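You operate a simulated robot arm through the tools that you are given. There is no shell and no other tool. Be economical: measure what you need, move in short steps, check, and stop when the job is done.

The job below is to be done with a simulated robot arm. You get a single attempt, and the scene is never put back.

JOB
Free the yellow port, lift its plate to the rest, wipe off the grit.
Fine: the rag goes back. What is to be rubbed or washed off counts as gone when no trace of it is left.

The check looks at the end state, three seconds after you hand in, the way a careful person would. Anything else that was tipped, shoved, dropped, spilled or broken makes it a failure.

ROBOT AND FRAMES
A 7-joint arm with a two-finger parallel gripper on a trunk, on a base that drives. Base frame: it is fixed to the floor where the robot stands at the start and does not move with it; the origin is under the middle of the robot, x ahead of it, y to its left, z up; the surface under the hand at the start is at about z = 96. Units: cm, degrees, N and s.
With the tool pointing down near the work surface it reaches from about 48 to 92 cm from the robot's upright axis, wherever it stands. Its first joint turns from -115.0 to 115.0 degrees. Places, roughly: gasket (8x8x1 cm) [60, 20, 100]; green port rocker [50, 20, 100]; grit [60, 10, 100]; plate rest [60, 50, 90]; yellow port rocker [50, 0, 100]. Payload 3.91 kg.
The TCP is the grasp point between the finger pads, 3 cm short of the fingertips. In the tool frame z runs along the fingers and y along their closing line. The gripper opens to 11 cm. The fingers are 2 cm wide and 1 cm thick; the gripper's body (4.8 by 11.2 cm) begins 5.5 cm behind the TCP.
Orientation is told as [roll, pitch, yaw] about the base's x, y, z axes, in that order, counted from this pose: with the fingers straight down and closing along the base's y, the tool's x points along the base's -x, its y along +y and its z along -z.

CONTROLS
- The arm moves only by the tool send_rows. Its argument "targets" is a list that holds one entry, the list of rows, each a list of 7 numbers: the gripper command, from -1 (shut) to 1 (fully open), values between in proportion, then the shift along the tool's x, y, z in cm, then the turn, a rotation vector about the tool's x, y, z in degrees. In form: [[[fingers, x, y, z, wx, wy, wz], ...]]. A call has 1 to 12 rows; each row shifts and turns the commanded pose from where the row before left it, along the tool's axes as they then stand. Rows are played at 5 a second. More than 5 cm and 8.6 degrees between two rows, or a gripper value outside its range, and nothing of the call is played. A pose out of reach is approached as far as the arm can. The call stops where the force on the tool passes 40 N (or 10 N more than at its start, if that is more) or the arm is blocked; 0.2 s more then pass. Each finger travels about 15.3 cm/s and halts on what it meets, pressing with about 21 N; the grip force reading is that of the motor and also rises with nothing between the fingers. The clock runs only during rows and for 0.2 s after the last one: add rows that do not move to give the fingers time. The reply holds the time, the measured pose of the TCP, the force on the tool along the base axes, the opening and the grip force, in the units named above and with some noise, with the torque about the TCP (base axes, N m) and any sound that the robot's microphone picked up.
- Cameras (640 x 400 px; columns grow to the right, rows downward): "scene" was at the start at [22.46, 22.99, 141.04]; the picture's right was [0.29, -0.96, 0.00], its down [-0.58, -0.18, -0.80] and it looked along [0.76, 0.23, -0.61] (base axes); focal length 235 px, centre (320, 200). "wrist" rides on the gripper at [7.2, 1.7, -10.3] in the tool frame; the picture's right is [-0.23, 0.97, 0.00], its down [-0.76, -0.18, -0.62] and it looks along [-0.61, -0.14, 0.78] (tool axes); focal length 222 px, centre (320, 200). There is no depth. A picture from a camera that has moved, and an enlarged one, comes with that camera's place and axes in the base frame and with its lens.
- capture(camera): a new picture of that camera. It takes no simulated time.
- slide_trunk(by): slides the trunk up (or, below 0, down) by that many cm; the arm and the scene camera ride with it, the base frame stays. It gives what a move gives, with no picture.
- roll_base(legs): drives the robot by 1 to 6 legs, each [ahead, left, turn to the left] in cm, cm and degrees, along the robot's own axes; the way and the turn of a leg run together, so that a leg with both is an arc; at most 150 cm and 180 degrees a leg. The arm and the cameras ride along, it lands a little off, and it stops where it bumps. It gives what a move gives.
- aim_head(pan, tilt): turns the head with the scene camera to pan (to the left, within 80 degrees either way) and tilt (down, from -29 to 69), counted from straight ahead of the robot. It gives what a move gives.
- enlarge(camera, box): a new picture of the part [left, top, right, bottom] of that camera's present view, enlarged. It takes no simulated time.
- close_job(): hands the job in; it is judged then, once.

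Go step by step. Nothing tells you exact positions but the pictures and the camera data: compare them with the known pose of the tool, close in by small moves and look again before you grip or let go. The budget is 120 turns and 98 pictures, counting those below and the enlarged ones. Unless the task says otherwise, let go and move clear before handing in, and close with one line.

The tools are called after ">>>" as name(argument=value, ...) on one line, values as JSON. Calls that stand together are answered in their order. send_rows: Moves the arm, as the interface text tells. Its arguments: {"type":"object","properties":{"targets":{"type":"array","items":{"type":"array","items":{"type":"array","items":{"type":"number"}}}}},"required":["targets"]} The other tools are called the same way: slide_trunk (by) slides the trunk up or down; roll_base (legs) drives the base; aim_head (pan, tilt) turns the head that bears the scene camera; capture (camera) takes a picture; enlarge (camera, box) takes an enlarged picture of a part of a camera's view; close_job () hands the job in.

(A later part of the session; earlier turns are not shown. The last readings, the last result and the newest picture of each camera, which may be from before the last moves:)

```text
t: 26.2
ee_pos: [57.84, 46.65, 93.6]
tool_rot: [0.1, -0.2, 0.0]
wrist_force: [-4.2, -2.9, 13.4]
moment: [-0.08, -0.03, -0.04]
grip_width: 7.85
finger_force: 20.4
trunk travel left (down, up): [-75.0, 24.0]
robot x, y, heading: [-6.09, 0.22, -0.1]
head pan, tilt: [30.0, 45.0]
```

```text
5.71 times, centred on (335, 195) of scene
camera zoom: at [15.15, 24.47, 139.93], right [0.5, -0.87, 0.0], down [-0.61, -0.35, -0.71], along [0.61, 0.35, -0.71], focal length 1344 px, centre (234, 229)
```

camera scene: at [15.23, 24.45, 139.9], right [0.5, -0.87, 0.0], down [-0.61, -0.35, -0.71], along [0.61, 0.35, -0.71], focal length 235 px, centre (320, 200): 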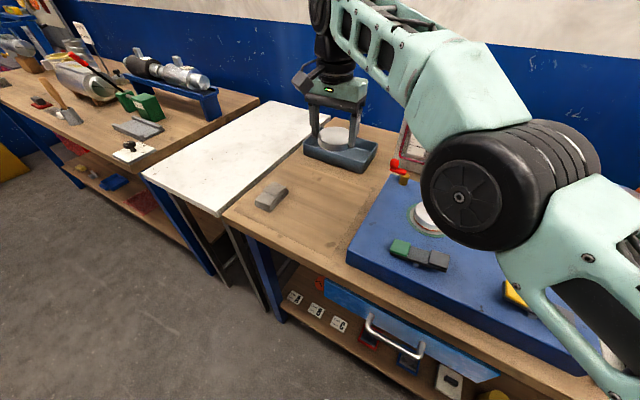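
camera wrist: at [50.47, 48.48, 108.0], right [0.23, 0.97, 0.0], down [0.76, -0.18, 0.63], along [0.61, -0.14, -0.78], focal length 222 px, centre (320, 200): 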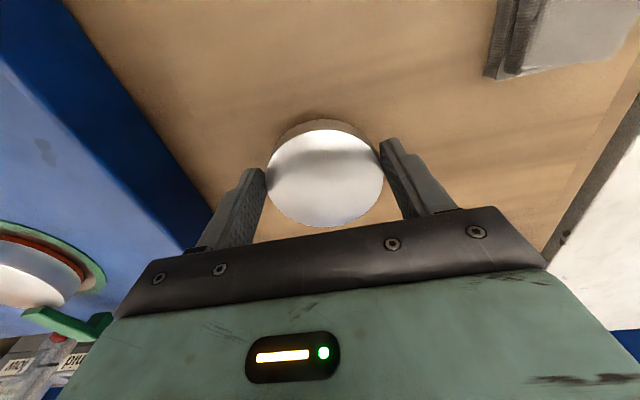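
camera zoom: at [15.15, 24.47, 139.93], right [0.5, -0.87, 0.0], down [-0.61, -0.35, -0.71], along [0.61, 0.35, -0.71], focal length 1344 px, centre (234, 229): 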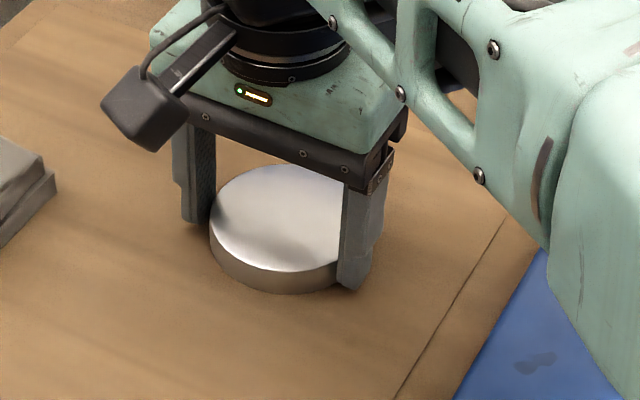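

Contact is made and the plate sits flat on the mat. I release and rise.

>>> send_rows(targets=[[[-1, 0, 0, -0.2, 0, 0, 0], [0.6, 0, 0, 0, 0, 0, 0], [1, 0, 0, 0, 0, 0, 0], [1, 0, 0, 0, 0, 0, 0], [1, 0, 0, -2, 0, 0, 0], [1, 0, 0, -4, 0, 0, 0], [1, 0, 0, -4, 0, 0, 0]]])

>>> capture(camera="wrist")

>>> enlarge(camera="scene", box=[230, 120, 410, 270])

```text
t: 27.8
ee_pos: [57.7, 46.82, 103.7]
tool_rot: [-0.1, -0.2, 0.1]
wrist_force: [-0.4, -0.5, -0.8]
moment: [0.0, 0.0, 0.01]
grip_width: 11.01
finger_force: 0.0
trunk travel left (down, up): [-75.0, 24.0]
robot x, y, heading: [-5.7, -0.07, -0.2]
head pan, tilt: [30.0, 45.0]
```

```text
55 pictures are left
camera wrist: at [50.29, 48.38, 114.13], right [0.23, 0.97, 0.0], down [0.76, -0.18, 0.63], along [0.61, -0.14, -0.78], focal length 222 px, centre (320, 200)
```

wrist: 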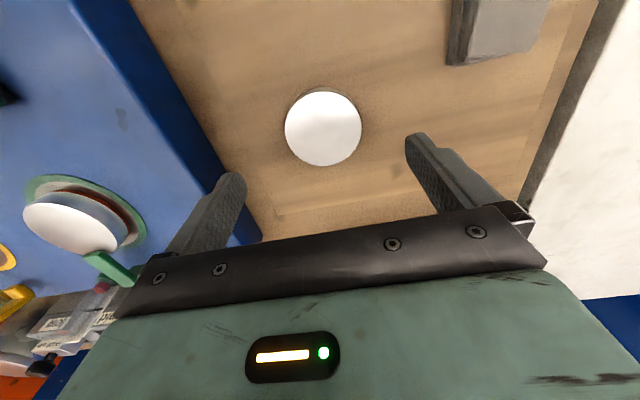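

```text
2.67 times, centred on (320, 195) of scene
camera zoom: at [15.25, 24.53, 139.88], right [0.5, -0.87, 0.0], down [-0.61, -0.35, -0.71], along [0.61, 0.35, -0.71], focal length 627 px, centre (320, 213)
```

zoom: 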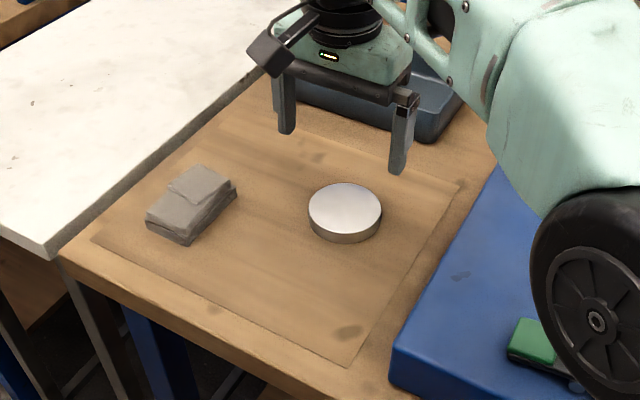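

The plate rests well on the mat. I drive forward again to gain reach for the rag and look at it with the wrist camera.

>>> roll_base(legs=[[6, 0, 0]])

>>> send_rows(targets=[[[1, 4, 3, -1, 0, 0, 0], [1, 4, 4, -1, 0, 0, 0], [1, 4, 3, 0, 0, 0, 0], [1, 3, 3, 0, 0, 0, 0], [1, 0, 0, 0, 0, 0, 0]]])

>>> capture(camera="wrist")

>>> capture(camera="scene")

```text
t: 28.8
ee_pos: [63.41, 46.67, 103.65]
tool_rot: [0.0, -0.3, 0.1]
wrist_force: [0.2, -0.4, 0.3]
moment: [0.0, 0.03, -0.01]
grip_width: 11.02
finger_force: 0.1
trunk travel left (down, up): [-75.0, 24.0]
robot x, y, heading: [-0.37, -0.14, -0.2]
head pan, tilt: [30.0, 45.0]
```

```text
refused: row 1 steps farther than a row can; nothing moved
```

```text
53 pictures are left
camera wrist: at [56.15, 48.35, 114.16], right [0.23, 0.97, 0.0], down [0.76, -0.18, 0.63], along [0.61, -0.14, -0.78], focal length 222 px, centre (320, 200)
```

wrist: 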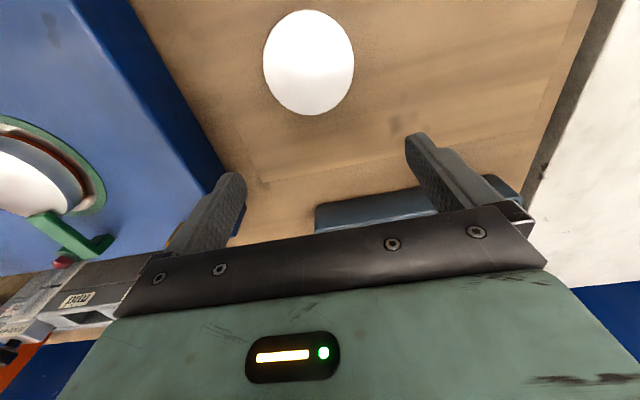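

```text
52 pictures are left
camera scene: at [21.09, 24.51, 139.9], right [0.5, -0.87, 0.0], down [-0.61, -0.35, -0.71], along [0.61, 0.35, -0.71], focal length 235 px, centre (320, 200)
```

scene: 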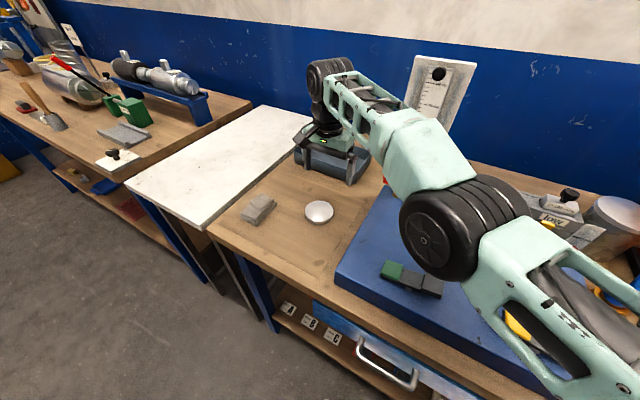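

>>> send_rows(targets=[[[1, 2.75, 2.2, 0, 0, 0, 0], [1, 2.75, 2.2, 0, 0, 0, 0], [1, 2.75, 2.2, 0, 0, 0, 0], [1, 2.75, 2.2, 0, 0, 0, 0], [1, 2.75, 2.2, 0, 0, 0, 0], [1, 2.75, 2.2, 0, 0, 0, 0], [1, 0, 0, 0, 0, 0, 0]]])

>>> capture(camera="wrist")

>>> enlarge(camera="scene", box=[200, 130, 360, 270])

```text
t: 30.4
ee_pos: [45.41, 56.14, 103.44]
tool_rot: [0.0, -0.2, 0.0]
wrist_force: [-0.3, -0.1, -0.9]
moment: [-0.02, 0.01, -0.02]
grip_width: 11.01
finger_force: 0.0
out of reach, approached as far as the arm can: row 2, 3, 4, 5, 6
trunk travel left (down, up): [-75.0, 24.0]
robot x, y, heading: [-0.34, 0.01, -0.2]
head pan, tilt: [30.0, 45.0]
```

```text
51 pictures are left
camera wrist: at [38.08, 57.8, 113.81], right [0.23, 0.97, 0.0], down [0.76, -0.18, 0.63], along [0.61, -0.14, -0.78], focal length 222 px, centre (320, 200)
```

wrist: 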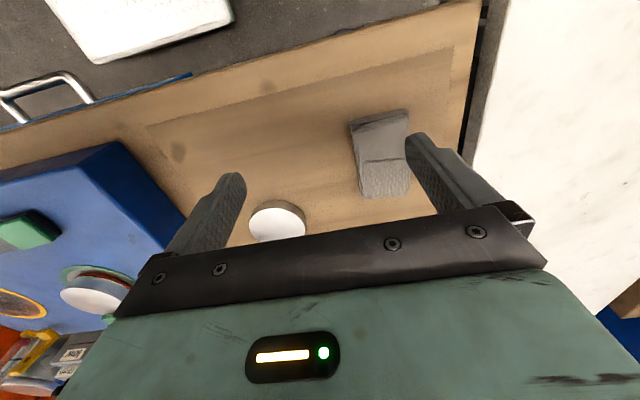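

```text
2.86 times, centred on (280, 200) of scene
camera zoom: at [21.09, 24.51, 139.9], right [0.5, -0.87, 0.0], down [-0.61, -0.35, -0.71], along [0.61, 0.35, -0.71], focal length 672 px, centre (434, 200)
```

zoom: 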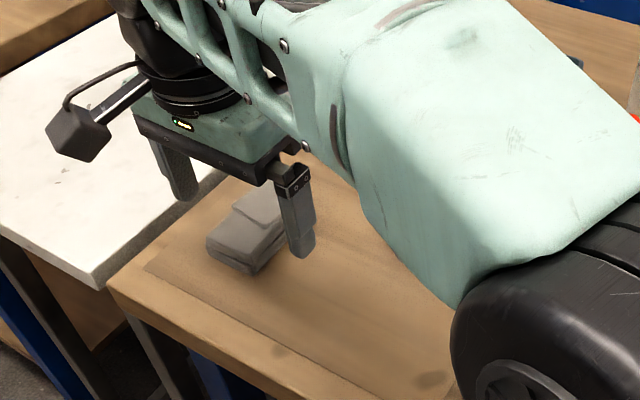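

The rag is about 10.5 x 6 cm, axis-aligned, centred near (51.7, 61.9). The arm is at its limit here, so I bring the hand back a bit and strafe the base left 15 cm.

>>> send_rows(targets=[[[1, 0, -4, -2, 0, 0, 0], [1, 0, -4, -2, 0, 0, 0], [1, 0, -4, 0, 0, 0, 0], [1, 0, 0, 0, 0, 0, 0]]])

>>> roll_base(legs=[[0, 15, 0]])

```text
t: 31.4
ee_pos: [45.5, 44.03, 107.36]
tool_rot: [0.1, -0.3, 0.0]
wrist_force: [0.7, 1.2, 1.1]
moment: [-0.01, -0.04, -0.01]
grip_width: 11.01
finger_force: 0.1
trunk travel left (down, up): [-75.0, 24.0]
robot x, y, heading: [-0.18, -0.44, -0.1]
head pan, tilt: [30.0, 45.0]
```

```text
t: 32.8
ee_pos: [45.34, 59.09, 107.33]
tool_rot: [0.0, -0.3, 0.0]
wrist_force: [-0.2, 1.1, 0.8]
moment: [-0.03, 0.01, -0.02]
grip_width: 11.0
finger_force: 0.1
trunk travel left (down, up): [-75.0, 24.0]
robot x, y, heading: [0.02, 15.39, 0.1]
head pan, tilt: [30.0, 45.0]
```

>>> send_rows(targets=[[[1, -2, 1, 1, 0, 0, 0], [1, -2, 1, 2, 0, 0, 0], [1, -2.2, 0.9, 3, 0, 0, 0], [1, 0, 0, 0, 0, 0, 0]]])

>>> capture(camera="wrist")

>>> capture(camera="scene")

```text
t: 33.8
ee_pos: [51.64, 61.98, 101.26]
tool_rot: [0.2, -0.3, 0.1]
wrist_force: [0.9, -0.2, -0.1]
moment: [-0.01, -0.04, 0.01]
grip_width: 11.0
finger_force: 0.1
trunk travel left (down, up): [-75.0, 24.0]
robot x, y, heading: [0.26, 14.46, -0.1]
head pan, tilt: [30.0, 45.0]
```

```text
49 pictures are left
camera wrist: at [44.39, 63.62, 111.69], right [0.23, 0.97, 0.0], down [0.76, -0.18, 0.63], along [0.61, -0.14, -0.78], focal length 222 px, centre (320, 200)
```

wrist: 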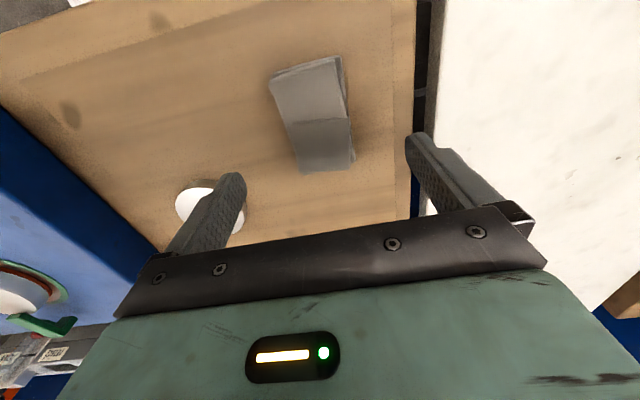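

```text
48 pictures are left
camera scene: at [21.01, 39.39, 139.9], right [0.5, -0.87, 0.0], down [-0.61, -0.35, -0.71], along [0.61, 0.35, -0.71], focal length 235 px, centre (320, 200)
```

scene: 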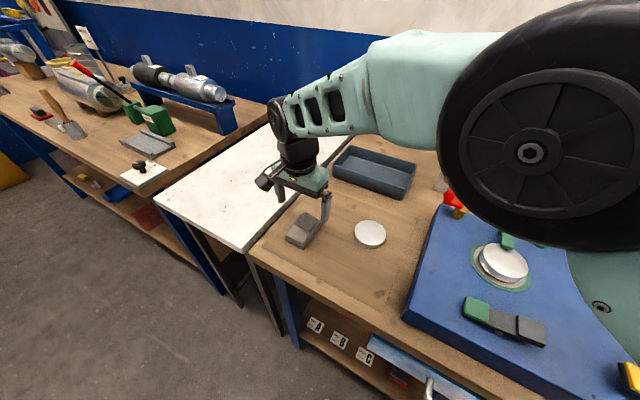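

The rag is well between the fingers, centred at (51.7, 61.8). I narrow the opening a little and descend so that the rag's bottom stays below the fingertips.

>>> send_rows(targets=[[[0.7, 0, -0.1, 2, 0, 0, 0], [0.7, 0, 0, 2, 0, 0, 0], [0.7, 0, 0, 1.5, 0, 0, 0], [0.7, 0, 0, 1, 0, 0, 0], [0.7, 0, 0, 0, 0, 0, 0]]])

>>> capture(camera="wrist")

>>> enlarge(camera="scene", box=[260, 170, 350, 260])

```text
t: 35.0
ee_pos: [51.58, 61.9, 94.89]
tool_rot: [0.1, -0.3, 0.1]
wrist_force: [0.3, -0.2, 0.2]
moment: [0.03, -0.01, -0.01]
grip_width: 9.37
finger_force: 0.1
trunk travel left (down, up): [-75.0, 24.0]
robot x, y, heading: [-0.42, 14.63, 0.1]
head pan, tilt: [30.0, 45.0]
```

```text
47 pictures are left
camera wrist: at [44.24, 63.56, 105.25], right [0.23, 0.97, 0.0], down [0.76, -0.18, 0.63], along [0.61, -0.14, -0.78], focal length 222 px, centre (320, 200)
```

wrist: 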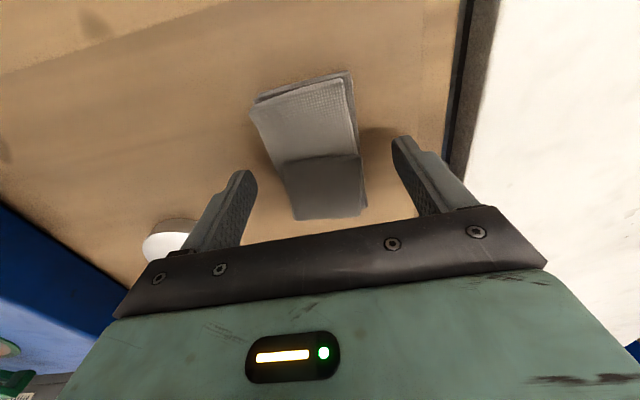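

```text
4.44 times, centred on (305, 215) of scene
camera zoom: at [21.02, 39.4, 139.9], right [0.5, -0.87, 0.0], down [-0.61, -0.35, -0.71], along [0.61, 0.35, -0.71], focal length 1045 px, centre (387, 133)
```

zoom: 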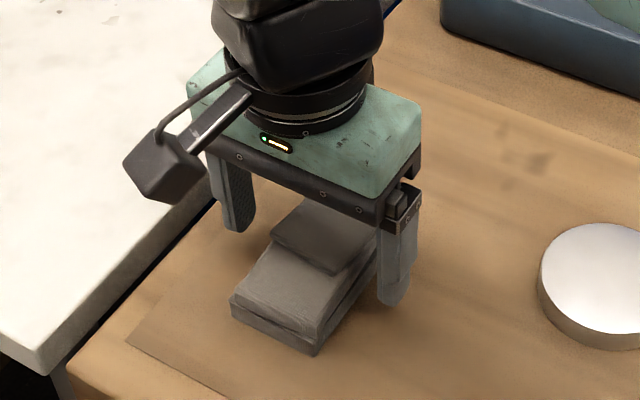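

I go down 0.8 cm more and close on the rag.

>>> send_rows(targets=[[[0.7, 0, 0, 0.5, 0, 0, 0], [0.7, 0, 0, 0.3, 0, 0, 0], [0.7, 0, 0, 0, 0, 0, 0], [0, 0, 0, 0, 0, 0, 0], [-1, 0, 0, 0, 0, 0, 0], [-1, 0, 0, 0, 0, 0, 0], [-1, 0, 0, 0, 0, 0, 0]]])

>>> capture(camera="wrist")

>>> enlarge(camera="scene", box=[260, 170, 350, 260])

```text
t: 36.5
ee_pos: [51.47, 61.95, 93.87]
tool_rot: [0.0, -0.3, 0.2]
wrist_force: [-0.2, -0.3, -0.4]
moment: [0.0, -0.02, 0.0]
grip_width: 5.7
finger_force: 20.8
trunk travel left (down, up): [-75.0, 24.0]
robot x, y, heading: [-0.33, 14.68, -0.1]
head pan, tilt: [30.0, 45.0]
```

```text
45 pictures are left
camera wrist: at [44.23, 63.55, 104.46], right [0.23, 0.97, 0.0], down [0.76, -0.18, 0.63], along [0.61, -0.14, -0.78], focal length 222 px, centre (320, 200)
```

wrist: 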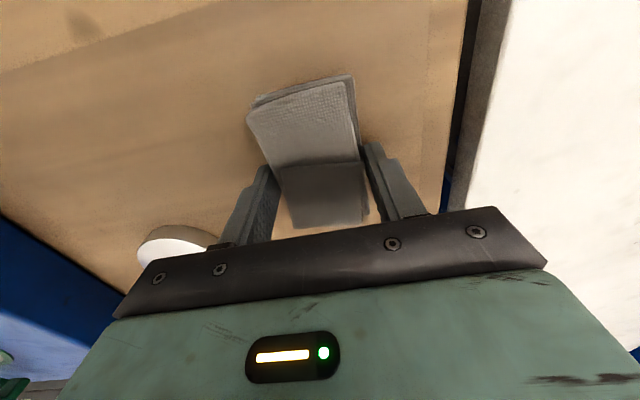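

```text
4.44 times, centred on (305, 215) of scene
camera zoom: at [21.02, 39.4, 139.9], right [0.5, -0.87, 0.0], down [-0.61, -0.35, -0.71], along [0.61, 0.35, -0.71], focal length 1045 px, centre (387, 133)
```

zoom: 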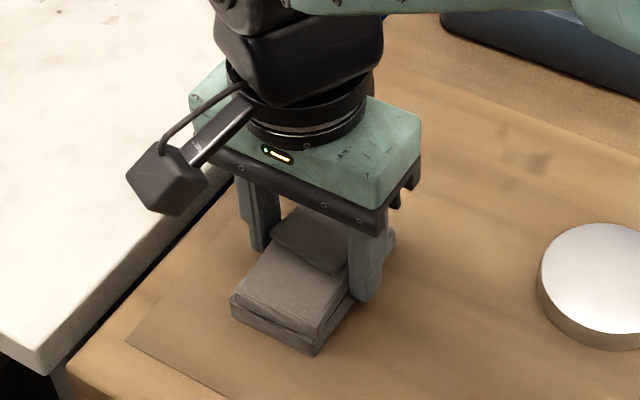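

The rag is gripped at 5.7 cm with TCP (51.5, 61.95, 93.9), which I note for the return. I lift it and strafe the base back right.

>>> send_rows(targets=[[[-1, 0, 0, -1, 0, 0, 0], [-1, 0, 0, -3, 0, 0, 0], [-1, 0, 0, -4, 0, 0, 0], [-1, 0, 0, -4, 0, 0, 0], [-1, 0, 0, -4, 0, 0, 0], [-1, 0, 0, -3, 0, 0, 0], [-1, 0, 0, 0, 0, 0, 0]]])

>>> roll_base(legs=[[-2, -15, 0]])

>>> capture(camera="wrist")

>>> capture(camera="scene")

```text
t: 38.1
ee_pos: [51.5, 62.01, 113.2]
tool_rot: [0.1, -0.3, 0.1]
wrist_force: [0.4, 0.2, -1.6]
moment: [0.02, -0.01, -0.02]
grip_width: 5.72
finger_force: 21.3
trunk travel left (down, up): [-75.0, 24.0]
robot x, y, heading: [-0.18, 14.77, 0.3]
head pan, tilt: [30.0, 45.0]
```

```text
t: 39.5
ee_pos: [49.63, 46.7, 113.06]
tool_rot: [0.0, -0.4, -0.2]
wrist_force: [-0.3, -0.3, -0.9]
moment: [0.0, -0.02, 0.01]
grip_width: 5.72
finger_force: 21.1
trunk travel left (down, up): [-75.0, 24.0]
robot x, y, heading: [-2.19, -0.45, -0.3]
head pan, tilt: [30.0, 45.0]
```

```text
43 pictures are left
camera wrist: at [42.24, 48.29, 123.48], right [0.23, 0.97, 0.0], down [0.76, -0.18, 0.63], along [0.61, -0.14, -0.78], focal length 222 px, centre (320, 200)
```

wrist: 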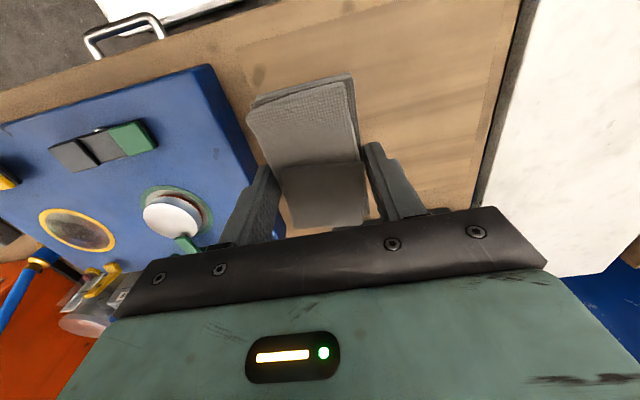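

```text
42 pictures are left
camera scene: at [19.07, 24.24, 139.89], right [0.5, -0.87, 0.0], down [-0.61, -0.35, -0.71], along [0.61, 0.35, -0.71], focal length 235 px, centre (320, 200)
```

scene: 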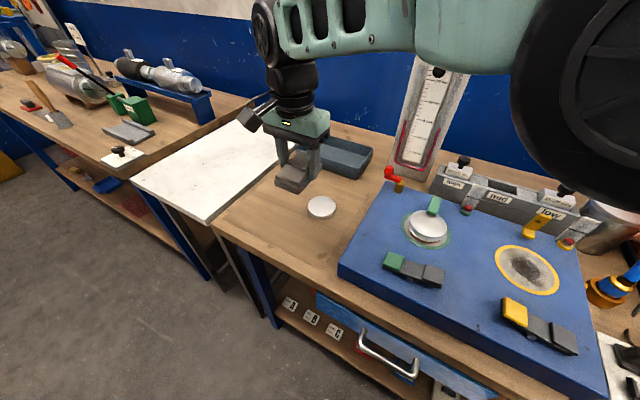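

I travel across to above the yellow seat and look at it.

>>> send_rows(targets=[[[-1, -0.85, -3.6, 0, 0, 0, 0], [-1, -0.85, -3.6, 0, 0, 0, 0], [-1, -0.85, -3.6, 0, 0, 0, 0], [-1, -0.85, -3.6, 0, 0, 0, 0], [-1, -0.85, -3.6, 0, 0, 0, 0], [-1, -0.85, -3.6, 0, 0, 0, 0], [-1, -0.85, -3.6, 0, 0, 0, 0], [-1, -0.85, -3.6, 0, 0, 0, 0], [-1, -0.85, -3.6, 0, 0, 0, 0], [-1, -0.85, -3.6, 0, 0, 0, 0], [-1, -0.85, -3.6, 0, 0, 0, 0], [-1, -0.5, -3.6, 0, 0, 0, 0]]])

>>> aim_head(pan=-15, tilt=45)

>>> enlarge(camera="scene", box=[250, 90, 410, 240])

>>> capture(camera="wrist")

```text
t: 42.1
ee_pos: [59.4, 3.4, 112.99]
tool_rot: [0.0, -0.3, -0.1]
wrist_force: [-0.3, 0.0, -0.6]
moment: [-0.03, 0.01, -0.03]
grip_width: 5.68
finger_force: 20.9
trunk travel left (down, up): [-75.0, 24.0]
robot x, y, heading: [-2.06, -0.58, -0.1]
head pan, tilt: [30.0, 45.0]
```

```text
t: 43.2
ee_pos: [59.31, 3.56, 113.1]
tool_rot: [0.0, -0.3, -0.1]
wrist_force: [0.6, -0.5, -0.6]
moment: [0.0, 0.02, 0.01]
grip_width: 5.72
finger_force: 20.7
trunk travel left (down, up): [-75.0, 24.0]
robot x, y, heading: [-2.17, -0.34, -0.2]
head pan, tilt: [-15.0, 45.0]
```

```text
2.67 times, centred on (330, 165) of scene
camera zoom: at [19.87, 18.06, 139.9], right [-0.26, -0.97, 0.0], down [-0.68, 0.18, -0.71], along [0.68, -0.18, -0.71], focal length 627 px, centre (293, 293)
```

zoom: 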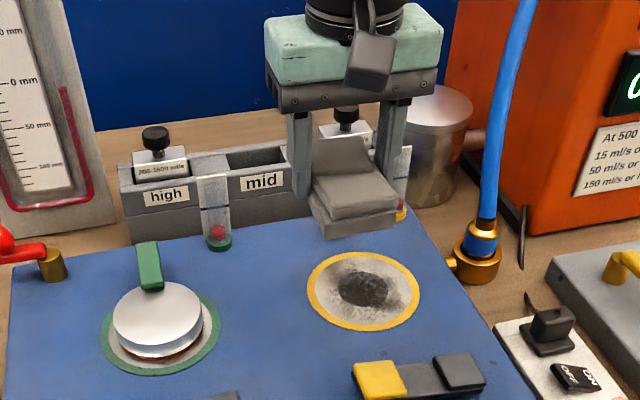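

```text
40 pictures are left
camera wrist: at [51.97, 5.11, 123.46], right [0.23, 0.97, 0.0], down [0.76, -0.18, 0.63], along [0.61, -0.14, -0.78], focal length 222 px, centre (320, 200)
```

wrist: 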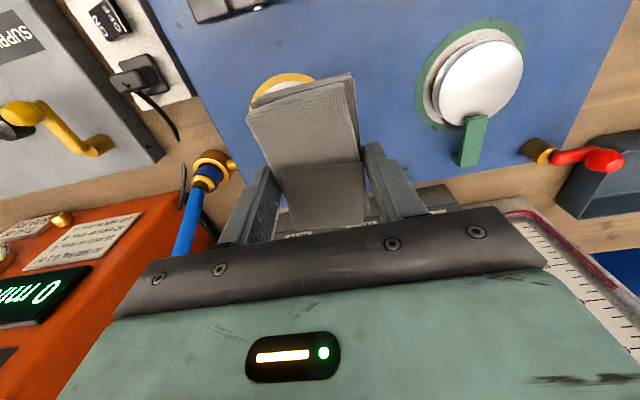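

The seat is centred near (60, 0.3), with grit in the middle and towards the near-right rim. I lower the rag at the right side of the seat until it touches.

>>> send_rows(targets=[[[-1, -0.6, -4, 0, 0, 0, 0], [-1, 0, -3.5, 2, 0, 0, 0], [-1, 0, 0, 4, 0, 0, 0], [-1, 0, 0, 4, 0, 0, 0], [-1, 0, 0, 1, 0, 0, 0], [-1, 0, 0, 1, 0, 0, 0], [-1, 0, 0, 0.5, 0, 0, 0], [-1, 0, 0, 0, 0, 0, 0]]])

>>> enlarge(camera="scene", box=[280, 120, 400, 230])

```text
t: 45.0
ee_pos: [60.03, -4.23, 100.71]
tool_rot: [0.0, -0.2, -0.1]
wrist_force: [0.2, -0.4, -1.2]
moment: [0.0, 0.0, 0.0]
grip_width: 5.7
finger_force: 21.3
trunk travel left (down, up): [-75.0, 24.0]
robot x, y, heading: [-1.86, -0.04, 0.2]
head pan, tilt: [-15.0, 45.0]
```

```text
3.64 times, centred on (340, 175) of scene
camera zoom: at [19.87, 18.06, 139.9], right [-0.26, -0.97, 0.0], down [-0.68, 0.18, -0.71], along [0.68, -0.18, -0.71], focal length 855 px, centre (247, 291)
```

zoom: 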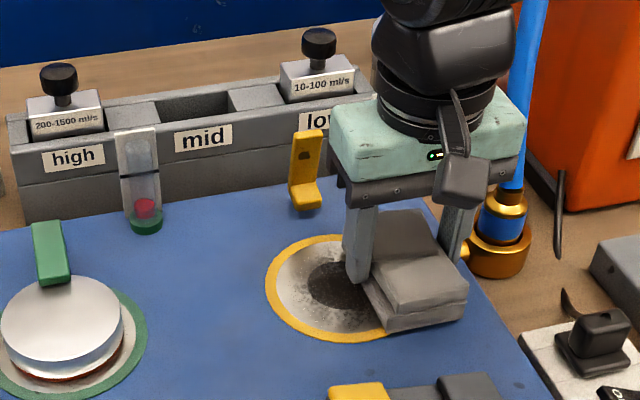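

>>> send_rows(targets=[[[-1, 0, 0.4, 0.4, 0, 0, 0], [-1, 0, 0, 0.3, 0, 0, 0], [-1, 0, 0, 0.2, 0, 0, 0], [-1, 0, 0, 0, 0, 0, 0]]])

```text
t: 46.0
ee_pos: [60.0, -3.64, 99.88]
tool_rot: [0.1, -0.5, 0.0]
wrist_force: [-0.9, -2.0, 24.2]
moment: [-0.08, -0.02, -0.04]
grip_width: 5.73
finger_force: 21.1
trunk travel left (down, up): [-75.0, 24.0]
robot x, y, heading: [-1.82, -0.13, -0.0]
head pan, tilt: [-15.0, 45.0]
```

Contact is there at 24 N. I ease off slightly and sweep in y, back and forth.

>>> send_rows(targets=[[[-1, 0, 1, -0.1, 0, 0, 0], [-1, 0, 1.2, 0, 0, 0, 0], [-1, 0, 1.2, 0, 0, 0, 0], [-1, 0, 1.2, 0, 0, 0, 0], [-1, 0, 1.2, 0, 0, 0, 0], [-1, 0, 1.2, 0, 0, 0, 0], [-1, 0, 1, 0, 0, 0, 0], [-1, 0, 0, 0, 0, 0, 0]]])

>>> enlarge(camera="scene", box=[280, 120, 400, 230])

```text
t: 47.9
ee_pos: [59.86, 4.35, 99.82]
tool_rot: [0.0, -0.3, -0.1]
wrist_force: [-0.1, -6.1, 13.2]
moment: [-0.35, 0.01, -0.05]
grip_width: 5.75
finger_force: 21.1
trunk travel left (down, up): [-75.0, 24.0]
robot x, y, heading: [-2.32, -0.12, -0.4]
head pan, tilt: [-15.0, 45.0]
```

```text
3.64 times, centred on (340, 175) of scene
camera zoom: at [19.82, 18.02, 139.92], right [-0.26, -0.97, 0.0], down [-0.68, 0.18, -0.71], along [0.68, -0.18, -0.71], focal length 855 px, centre (247, 291)
```

zoom: 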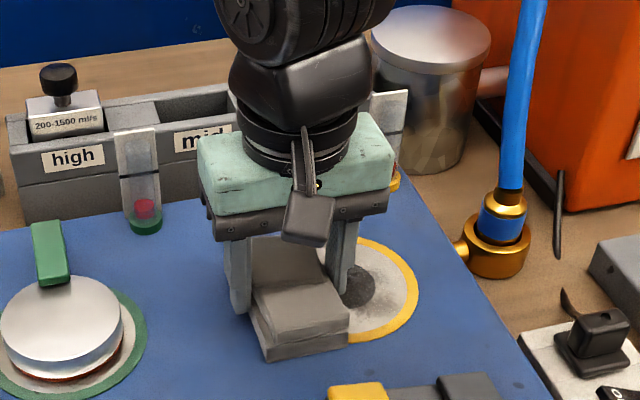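

The right part is visibly cleaner. I make more passes, with x offsets.

>>> send_rows(targets=[[[-1, 0, -1.3, 0, 0, 0, 0], [-1, 0, -1.3, 0, 0, 0, 0], [-1, 0, -1.3, 0, 0, 0, 0], [-1, 0, -1.3, 0, 0, 0, 0], [-1, 0, -1.3, 0, 0, 0, 0], [-1, 0, -1.3, 0, 0, 0, 0], [-1, 0.8, 0, 0, 0, 0, 0], [-1, 0, 1.5, 0, 0, 0, 0], [-1, 0, 1.5, 0, 0, 0, 0], [-1, 0, 1.5, 0, 0, 0, 0], [-1, 0, 1.5, 0, 0, 0, 0], [-1, 0, 1.5, 0, 0, 0, 0]]])

>>> send_rows(targets=[[[-1, -1.4, 0, 0, 0, 0, 0], [-1, 0, -1.5, 0, 0, 0, 0], [-1, 0, -1.5, 0, 0, 0, 0], [-1, 0, -1.5, 0, 0, 0, 0], [-1, 0, -1.5, 0, 0, 0, 0], [-1, 0, -1.5, 0, 0, 0, 0], [-1, 0.6, 0, 0, 0, 0, 0], [-1, 0, 1.5, 0, 0, 0, 0], [-1, 0, 1.5, 0, 0, 0, 0], [-1, 0, 1.5, 0, 0, 0, 0], [-1, 0, 1.5, 0, 0, 0, 0], [-1, 0, 1.5, 0, 0, 0, 0]]])

>>> send_rows(targets=[[[-1, 0, 0, -3, 0, 0, 0], [-1, 0, 3, -4, 0, 0, 0], [-1, 0, 4, -1, 0, 0, 0], [-1, 0, 3, 0, 0, 0, 0], [-1, 0, 0, 0, 0, 0, 0]]])

>>> enlarge(camera="scene", box=[290, 140, 390, 230])

```text
t: 50.5
ee_pos: [59.46, 4.0, 99.79]
tool_rot: [0.0, -0.3, -0.1]
wrist_force: [0.1, -5.2, 15.1]
moment: [-0.39, 0.06, -0.01]
grip_width: 5.69
finger_force: 21.0
trunk travel left (down, up): [-75.0, 24.0]
robot x, y, heading: [-1.88, -0.51, 0.1]
head pan, tilt: [-15.0, 45.0]
```

```text
t: 53.0
ee_pos: [60.04, 4.13, 99.72]
tool_rot: [0.0, -0.2, -0.1]
wrist_force: [0.3, 0.0, -0.3]
moment: [-0.02, 0.03, 0.0]
grip_width: 5.73
finger_force: 21.4
trunk travel left (down, up): [-75.0, 24.0]
robot x, y, heading: [-2.24, -0.09, 0.0]
head pan, tilt: [-15.0, 45.0]
```

```text
t: 54.2
ee_pos: [60.07, 13.93, 107.81]
tool_rot: [0.1, -0.3, 0.0]
wrist_force: [0.8, -1.3, -0.9]
moment: [0.01, -0.02, 0.02]
grip_width: 5.71
finger_force: 21.1
trunk travel left (down, up): [-75.0, 24.0]
robot x, y, heading: [-2.08, -0.32, -0.1]
head pan, tilt: [-15.0, 45.0]
```

```text
4.44 times, centred on (340, 185) of scene
camera zoom: at [19.87, 18.05, 139.9], right [-0.26, -0.97, 0.0], down [-0.68, 0.18, -0.71], along [0.68, -0.18, -0.71], focal length 1045 px, centre (231, 267)
```

zoom: 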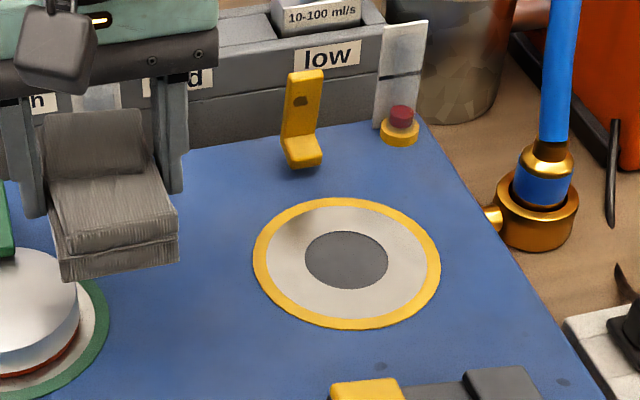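

Almost clean, with a faint smear left at the far-left of the seat. I zoom in.

>>> enlarge(camera="scene", box=[340, 178, 395, 218])

>>> enlarge(camera="scene", box=[290, 120, 350, 165])

>>> capture(camera="scene")

```text
10.00 times, centred on (368, 198) of scene
camera zoom: at [19.87, 18.05, 139.9], right [-0.26, -0.97, 0.0], down [-0.68, 0.18, -0.71], along [0.68, -0.18, -0.71], focal length 2352 px, centre (-155, 220)
```

zoom: 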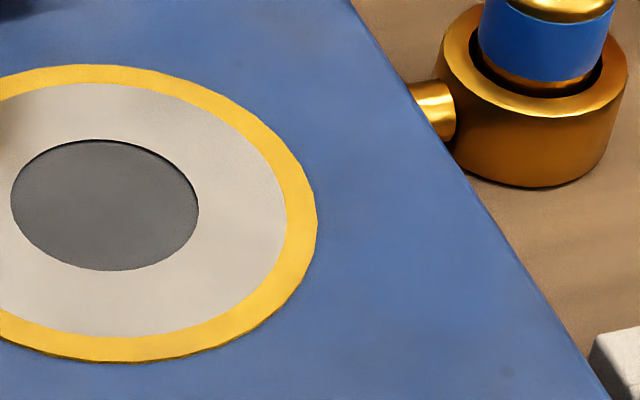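

```text
8.89 times, centred on (320, 142) of scene
camera zoom: at [19.87, 18.05, 139.9], right [-0.26, -0.97, 0.0], down [-0.68, 0.18, -0.71], along [0.68, -0.18, -0.71], focal length 2091 px, centre (320, 711)
```

zoom: 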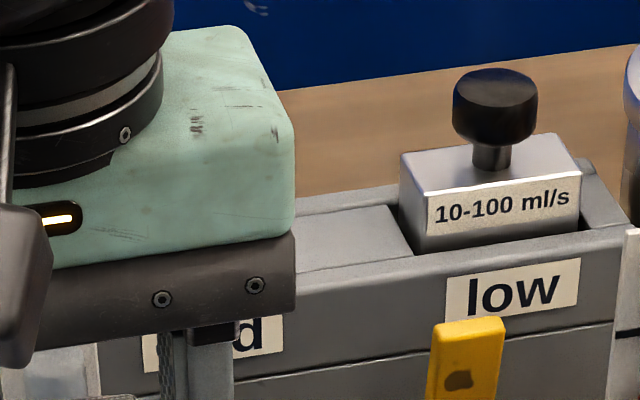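

```text
34 pictures are left
camera scene: at [19.87, 18.05, 139.9], right [-0.26, -0.97, 0.0], down [-0.68, 0.18, -0.71], along [0.68, -0.18, -0.71], focal length 235 px, centre (320, 200)
```

scene: 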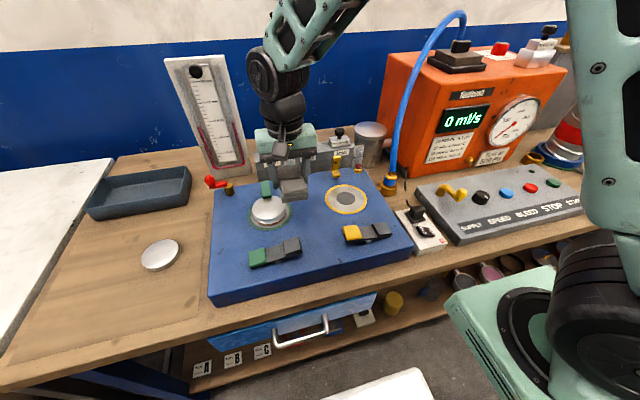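

A small smear remains near (63.5, 3.1). I wipe there again, with the rag shifted to TCP (61.2, 5), clear of the clamp foot.

>>> send_rows(targets=[[[-1, -0.5, -4.4, 0, 0, 0, 0], [-1, -0.6, -4.4, 1, 0, 0, 0], [-1, 0, 0, 4, 0, 0, 0], [-1, 0, 0, 2, 0, 0, 0], [-1, 0, 0, 0.7, 0, 0, 0], [-1, 0, 0, 0.3, 0, 0, 0], [-1, 0, 0, 0.1, 0, 0, 0], [-1, 0, 0, 0, 0, 0, 0]]])

>>> capture(camera="wrist")

>>> enlarge(camera="scene", box=[280, 130, 390, 230])

```text
t: 56.0
ee_pos: [61.17, 5.22, 99.8]
tool_rot: [0.1, -0.3, -0.1]
wrist_force: [-2.2, -1.3, 13.8]
moment: [-0.29, 0.16, -0.04]
grip_width: 5.72
finger_force: 21.0
trunk travel left (down, up): [-75.0, 24.0]
robot x, y, heading: [-2.05, -0.18, -0.3]
head pan, tilt: [-15.0, 45.0]
```

```text
33 pictures are left
camera wrist: at [53.75, 6.84, 110.15], right [0.23, 0.97, 0.0], down [0.76, -0.18, 0.63], along [0.61, -0.14, -0.78], focal length 222 px, centre (320, 200)
```

wrist: 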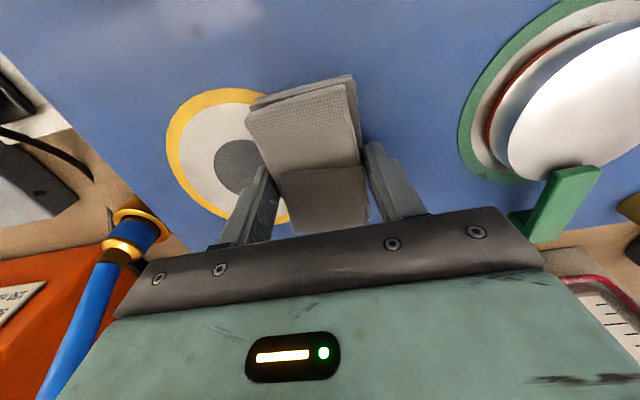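

```text
4.00 times, centred on (335, 180) of scene
camera zoom: at [19.81, 18.04, 139.93], right [-0.26, -0.97, 0.0], down [-0.68, 0.18, -0.71], along [0.68, -0.18, -0.71], focal length 941 px, centre (260, 280)
```

zoom: 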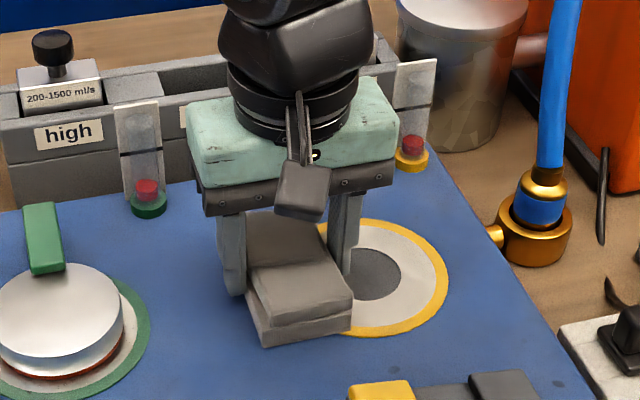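

Contact is 14 N. I rub back and forth there.

>>> send_rows(targets=[[[-1, 0, 1, 0, 0, 0, 0], [-1, 0, 1, 0, 0, 0, 0], [-1, 0, -1.2, 0, 0, 0, 0], [-1, 0, -1.2, 0, 0, 0, 0], [-1, 1.2, 0, 0, 0, 0, 0], [-1, -1.2, 0, 0, 0, 0, 0], [-1, 0, 1.2, 0, 0, 0, 0], [-1, 0, 1.2, 0, 0, 0, 0], [-1, 0, -1.2, 0, 0, 0, 0], [-1, 0, -1.2, 0, 0, 0, 0], [-1, 1.5, 0, 0, 0, 0, 0], [-1, 1, 0, 0, 0, 0, 0]]])

>>> send_rows(targets=[[[-1, 0, -1.5, 0, 0, 0, 0], [-1, 0, -1.5, 0, 0, 0, 0], [-1, 0, -1.5, 0, 0, 0, 0], [-1, 0, -1.5, 0, 0, 0, 0], [-1, -1, 1, 0, 0, 0, 0], [-1, 0, 1.5, 0, 0, 0, 0], [-1, 0, 1.5, 0, 0, 0, 0], [-1, 0, 1.5, 0, 0, 0, 0], [-1, 0, 1.5, 0, 0, 0, 0]]])

>>> send_rows(targets=[[[-1, 0, 0, -3, 0, 0, 0], [-1, 0, 3, -4, 0, 0, 0], [-1, 0, 4, -2, 0, 0, 0], [-1, 0, 4, -2, 0, 0, 0], [-1, 0, 4, -2, 0, 0, 0], [-1, 0, 0, 0, 0, 0, 0]]])

>>> enlarge(camera="scene", box=[305, 150, 385, 220])

```text
t: 58.6
ee_pos: [58.65, 4.78, 99.71]
tool_rot: [-0.1, -0.1, 0.0]
wrist_force: [0.5, 1.0, -0.1]
moment: [0.0, -0.01, -0.01]
grip_width: 5.72
finger_force: 20.4
trunk travel left (down, up): [-75.0, 24.0]
robot x, y, heading: [-2.22, -0.53, -0.1]
head pan, tilt: [-15.0, 45.0]
```

```text
t: 60.6
ee_pos: [59.7, 5.7, 99.7]
tool_rot: [0.0, -0.2, -0.1]
wrist_force: [-0.5, -0.1, -1.0]
moment: [0.02, 0.02, -0.03]
grip_width: 5.73
finger_force: 21.0
trunk travel left (down, up): [-75.0, 24.0]
robot x, y, heading: [-2.28, -0.13, -0.3]
head pan, tilt: [-15.0, 45.0]
```

```text
t: 62.0
ee_pos: [59.38, 20.86, 112.63]
tool_rot: [-0.1, -0.2, -0.1]
wrist_force: [0.4, -0.1, -0.5]
moment: [-0.02, 0.0, 0.03]
grip_width: 5.73
finger_force: 21.0
trunk travel left (down, up): [-75.0, 24.0]
robot x, y, heading: [-1.85, -0.46, -0.1]
head pan, tilt: [-15.0, 45.0]
```

```text
5.71 times, centred on (345, 185) of scene
camera zoom: at [19.87, 18.05, 139.9], right [-0.26, -0.97, 0.0], down [-0.68, 0.18, -0.71], along [0.68, -0.18, -0.71], focal length 1344 px, centre (177, 286)
```

zoom: 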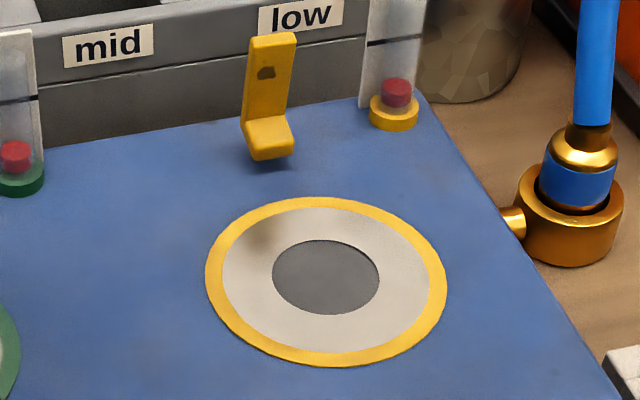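

A faint smear is still at about (63.8, 2.3); contact was lost in the later passes. I'll tilt the rag 3 degrees so that its far end presses, and press with tracked force.

>>> send_rows(targets=[[[-1, -0.4, -4, 1, 0, 1, 0], [-1, -0.4, -4, 2, 0, 1, 0], [-1, -0.5, -4, 2, 0, 1, 0], [-1, 0, -4, 2, 0, 0, 0], [-1, 0, 0, 3, 0, 0, 0], [-1, 0, 0, 1.8, 0, 0, 0], [-1, 0, 0, 0.5, 0, 0, 0], [-1, 0, 0, 0, 0, 0, 0]]])

```text
t: 63.9
ee_pos: [60.4, 4.81, 100.45]
tool_rot: [0.0, 2.7, -0.2]
wrist_force: [-0.3, 0.3, -0.3]
moment: [-0.03, 0.0, 0.01]
grip_width: 5.72
finger_force: 20.8
trunk travel left (down, up): [-75.0, 24.0]
robot x, y, heading: [-2.39, 0.03, -0.0]
head pan, tilt: [-15.0, 45.0]
```

>>> send_rows(targets=[[[-1, -0.3, 0, 0.3, 0, 0, 0], [-1, 0, 0, 0.2, 0, 0, 0], [-1, 0, 0, 0.2, 0, 0, 0], [-1, 0, 0, 0.2, 0, 0, 0], [-1, 0, 0, 0, 0, 0, 0]]])

```text
t: 65.0
ee_pos: [60.73, 4.82, 99.56]
tool_rot: [0.0, 2.7, -0.1]
wrist_force: [0.9, -2.3, 22.6]
moment: [-0.06, -0.22, -0.03]
grip_width: 5.72
finger_force: 21.3
trunk travel left (down, up): [-75.0, 24.0]
robot x, y, heading: [-2.11, -0.18, -0.1]
head pan, tilt: [-15.0, 45.0]
```

>>> send_rows(targets=[[[-1, 0, -1, 0, 0, 0, 0], [-1, 0, -1, 0, 0, 0, 0], [-1, 0, -1, 0, 0, 0, 0], [-1, 0, -1, 0, 0, 0, 0], [-1, 0, -1, 0, 0, 0, 0], [-1, 0, 1, 0, 0, 0, 0], [-1, 0, 1, 0, 0, 0, 0], [-1, 0, 1, 0, 0, 0, 0], [-1, 0, 1, 0, 0, 0, 0], [-1, 0, 1, 0, 0, 0, 0]]])

```text
t: 67.2
ee_pos: [60.67, 4.96, 99.32]
tool_rot: [0.1, 2.8, -0.1]
wrist_force: [-0.7, -0.8, 1.0]
moment: [-0.1, 0.02, -0.01]
grip_width: 5.75
finger_force: 20.6
trunk travel left (down, up): [-75.0, 24.0]
robot x, y, heading: [-2.6, -0.08, 0.0]
head pan, tilt: [-15.0, 45.0]
```

>>> send_rows(targets=[[[-1, 0, 0, -3, 0, 0, 0], [-1, 0, 3, -4, 0, 0, 0], [-1, 0, 4, -2, 0, 0, 0], [-1, 0, 4, -2, 0, 0, 0], [-1, 0, 4, -2, 0, 0, 0], [-1, 0, 0, 0, 0, 0, 0]]])

>>> enlarge(camera="scene", box=[325, 170, 385, 215])

>>> capture(camera="wrist")

```text
t: 68.7
ee_pos: [61.27, 19.9, 112.49]
tool_rot: [-0.1, 2.7, -0.1]
wrist_force: [0.5, -0.3, -0.8]
moment: [-0.04, 0.01, 0.01]
grip_width: 5.71
finger_force: 20.7
trunk travel left (down, up): [-75.0, 24.0]
robot x, y, heading: [-2.18, -0.48, 0.1]
head pan, tilt: [-15.0, 45.0]
```

```text
8.89 times, centred on (355, 192) of scene
camera zoom: at [19.87, 18.05, 139.9], right [-0.26, -0.97, 0.0], down [-0.68, 0.18, -0.71], along [0.68, -0.18, -0.71], focal length 2091 px, centre (9, 267)
```

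zoom: 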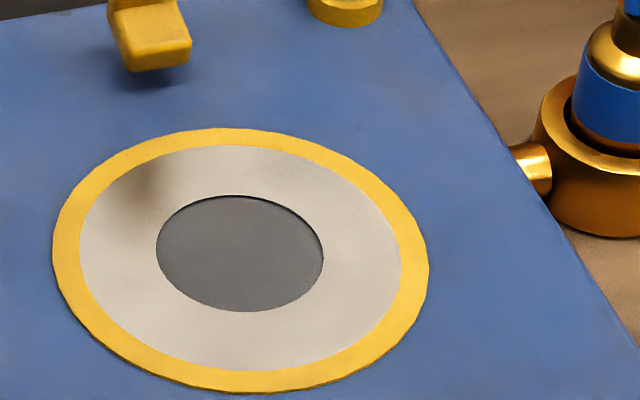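

```text
29 pictures are left
camera wrist: at [54.53, 21.52, 123.16], right [0.23, 0.97, -0.01], down [0.79, -0.18, 0.59], along [0.57, -0.14, -0.81], focal length 222 px, centre (320, 200)
```

wrist: 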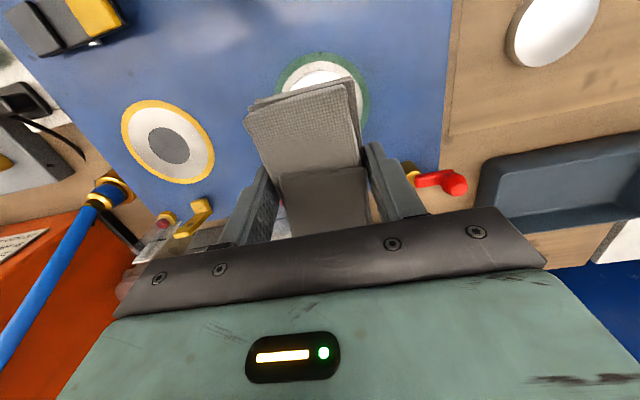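

The remaining faint patch lies right beneath the clamp in the picture, so it may be its reflection. I check from the wrist camera.

>>> enlarge(camera="wrist", box=[110, 90, 230, 190])

```text
4.00 times, centred on (170, 140) of wrist
camera zoom: at [54.53, 21.52, 123.16], right [0.23, 0.97, -0.01], down [0.79, -0.18, 0.59], along [0.57, -0.14, -0.81], focal length 888 px, centre (920, 440)
```

zoom: 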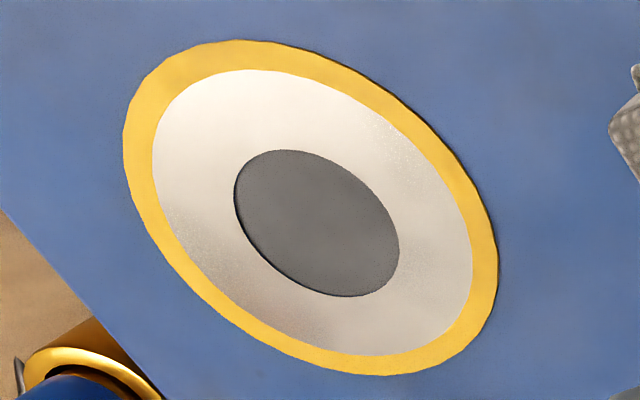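

>>> send_rows(targets=[[[-1, 2, -3, 0, 0, -1, 0], [-1, 2, -3, 0, 0, -1, 0], [-1, 2, -3, 2, 0, -1, 0], [-1, 2, 0, 2, 0, 0, 0], [-1, 0, 0, 0, 0, 0, 0]]])

>>> capture(camera="wrist")

>>> enlarge(camera="scene", box=[325, 170, 385, 215])

```text
t: 69.8
ee_pos: [53.22, 10.94, 108.56]
tool_rot: [0.0, -0.4, 0.0]
wrist_force: [0.6, -0.8, -0.3]
moment: [0.02, -0.01, -0.03]
grip_width: 5.73
finger_force: 21.0
trunk travel left (down, up): [-75.0, 24.0]
robot x, y, heading: [-1.9, -0.11, 0.0]
head pan, tilt: [-15.0, 45.0]
```

```text
27 pictures are left
camera wrist: at [45.92, 12.58, 119.0], right [0.23, 0.97, 0.0], down [0.76, -0.18, 0.63], along [0.61, -0.14, -0.78], focal length 222 px, centre (320, 200)
```

wrist: 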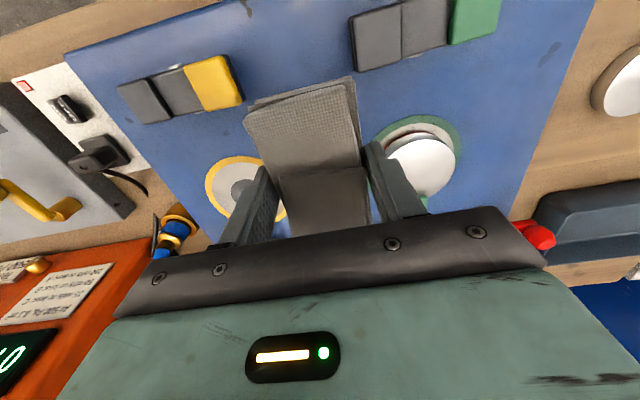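

```text
8.89 times, centred on (355, 192) of scene
camera zoom: at [19.87, 18.06, 139.9], right [-0.26, -0.97, 0.0], down [-0.68, 0.18, -0.71], along [0.68, -0.18, -0.71], focal length 2091 px, centre (9, 267)
```

zoom: 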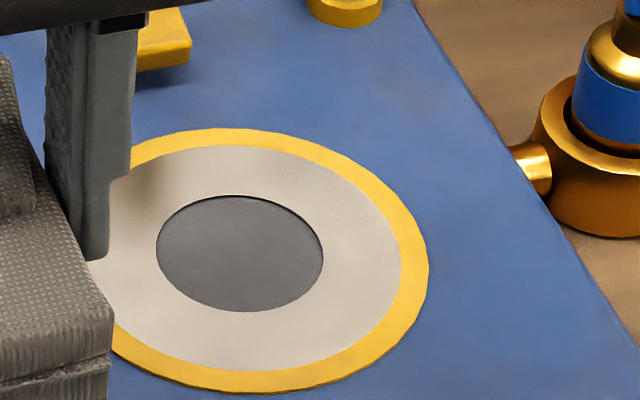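

That patch looks view-dependent, like a reflection; I'll verify from another viewpoint after strafing. I raise, carry the rag left and strafe the base.

>>> send_rows(targets=[[[-1, 0, 0, -4, 0, 0, 0], [-1, 0, 4, -1, 0, 0, 0], [-1, 0, 4, 0, 0, 0, 0], [-1, 0, 4, 0, 0, 0, 0], [-1, 0, 4, 0, 0, 0, 0], [-1, 0, 4, 0, 0, 0, 0], [-1, 0, 4, 0, 0, 0, 0], [-1, 0, 4, 0, 0, 0, 0], [-1, 0, 4, 0, 0, 0, 0], [-1, 0, 0, 0, 0, 0, 0]]])

>>> roll_base(legs=[[0, 15, 0]])

>>> aim_head(pan=-35, tilt=45)

>>> capture(camera="scene")

```text
t: 72.0
ee_pos: [53.48, 42.77, 113.77]
tool_rot: [0.1, -0.2, 0.0]
wrist_force: [-0.4, -0.2, -0.5]
moment: [0.01, -0.01, 0.0]
grip_width: 5.72
finger_force: 21.3
trunk travel left (down, up): [-75.0, 24.0]
robot x, y, heading: [-2.12, -0.12, -0.1]
head pan, tilt: [-15.0, 45.0]
```

```text
t: 73.4
ee_pos: [53.69, 57.93, 113.66]
tool_rot: [0.0, -0.4, 0.0]
wrist_force: [0.1, 0.3, -0.8]
moment: [0.0, 0.0, -0.03]
grip_width: 5.72
finger_force: 21.5
trunk travel left (down, up): [-75.0, 24.0]
robot x, y, heading: [-2.34, 14.72, 0.1]
head pan, tilt: [-15.0, 45.0]
```

```text
t: 74.3
ee_pos: [53.58, 57.86, 113.83]
tool_rot: [0.0, -0.3, 0.0]
wrist_force: [-0.2, -0.5, -0.9]
moment: [0.0, -0.01, 0.0]
grip_width: 5.68
finger_force: 21.0
trunk travel left (down, up): [-75.0, 24.0]
robot x, y, heading: [-1.73, 15.12, 0.0]
head pan, tilt: [-35.0, 45.0]
```

```text
25 pictures are left
camera scene: at [18.68, 30.64, 139.9], right [-0.57, -0.82, 0.0], down [-0.58, 0.41, -0.71], along [0.58, -0.41, -0.71], focal length 235 px, centre (320, 200)
```

scene: 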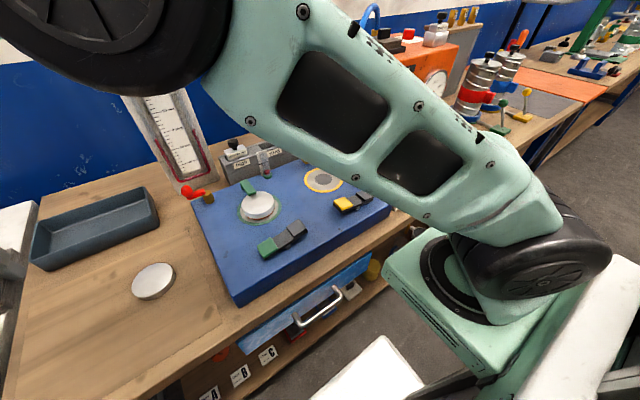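

>>> enlarge(camera="scene", box=[295, 160, 350, 200])

```text
10.00 times, centred on (322, 180) of scene
camera zoom: at [18.68, 30.64, 139.9], right [-0.57, -0.82, 0.0], down [-0.58, 0.41, -0.71], along [0.58, -0.41, -0.71], focal length 2352 px, centre (295, 400)
```

zoom: 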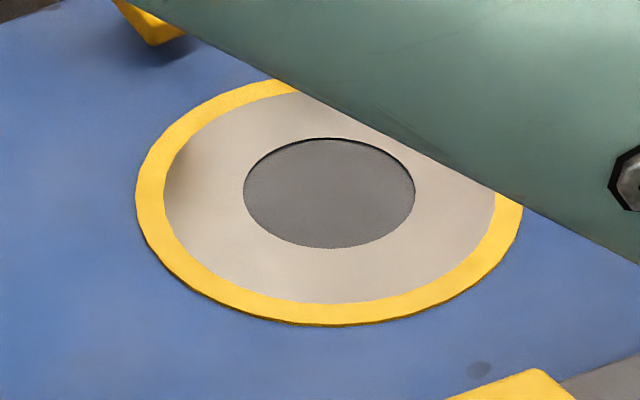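

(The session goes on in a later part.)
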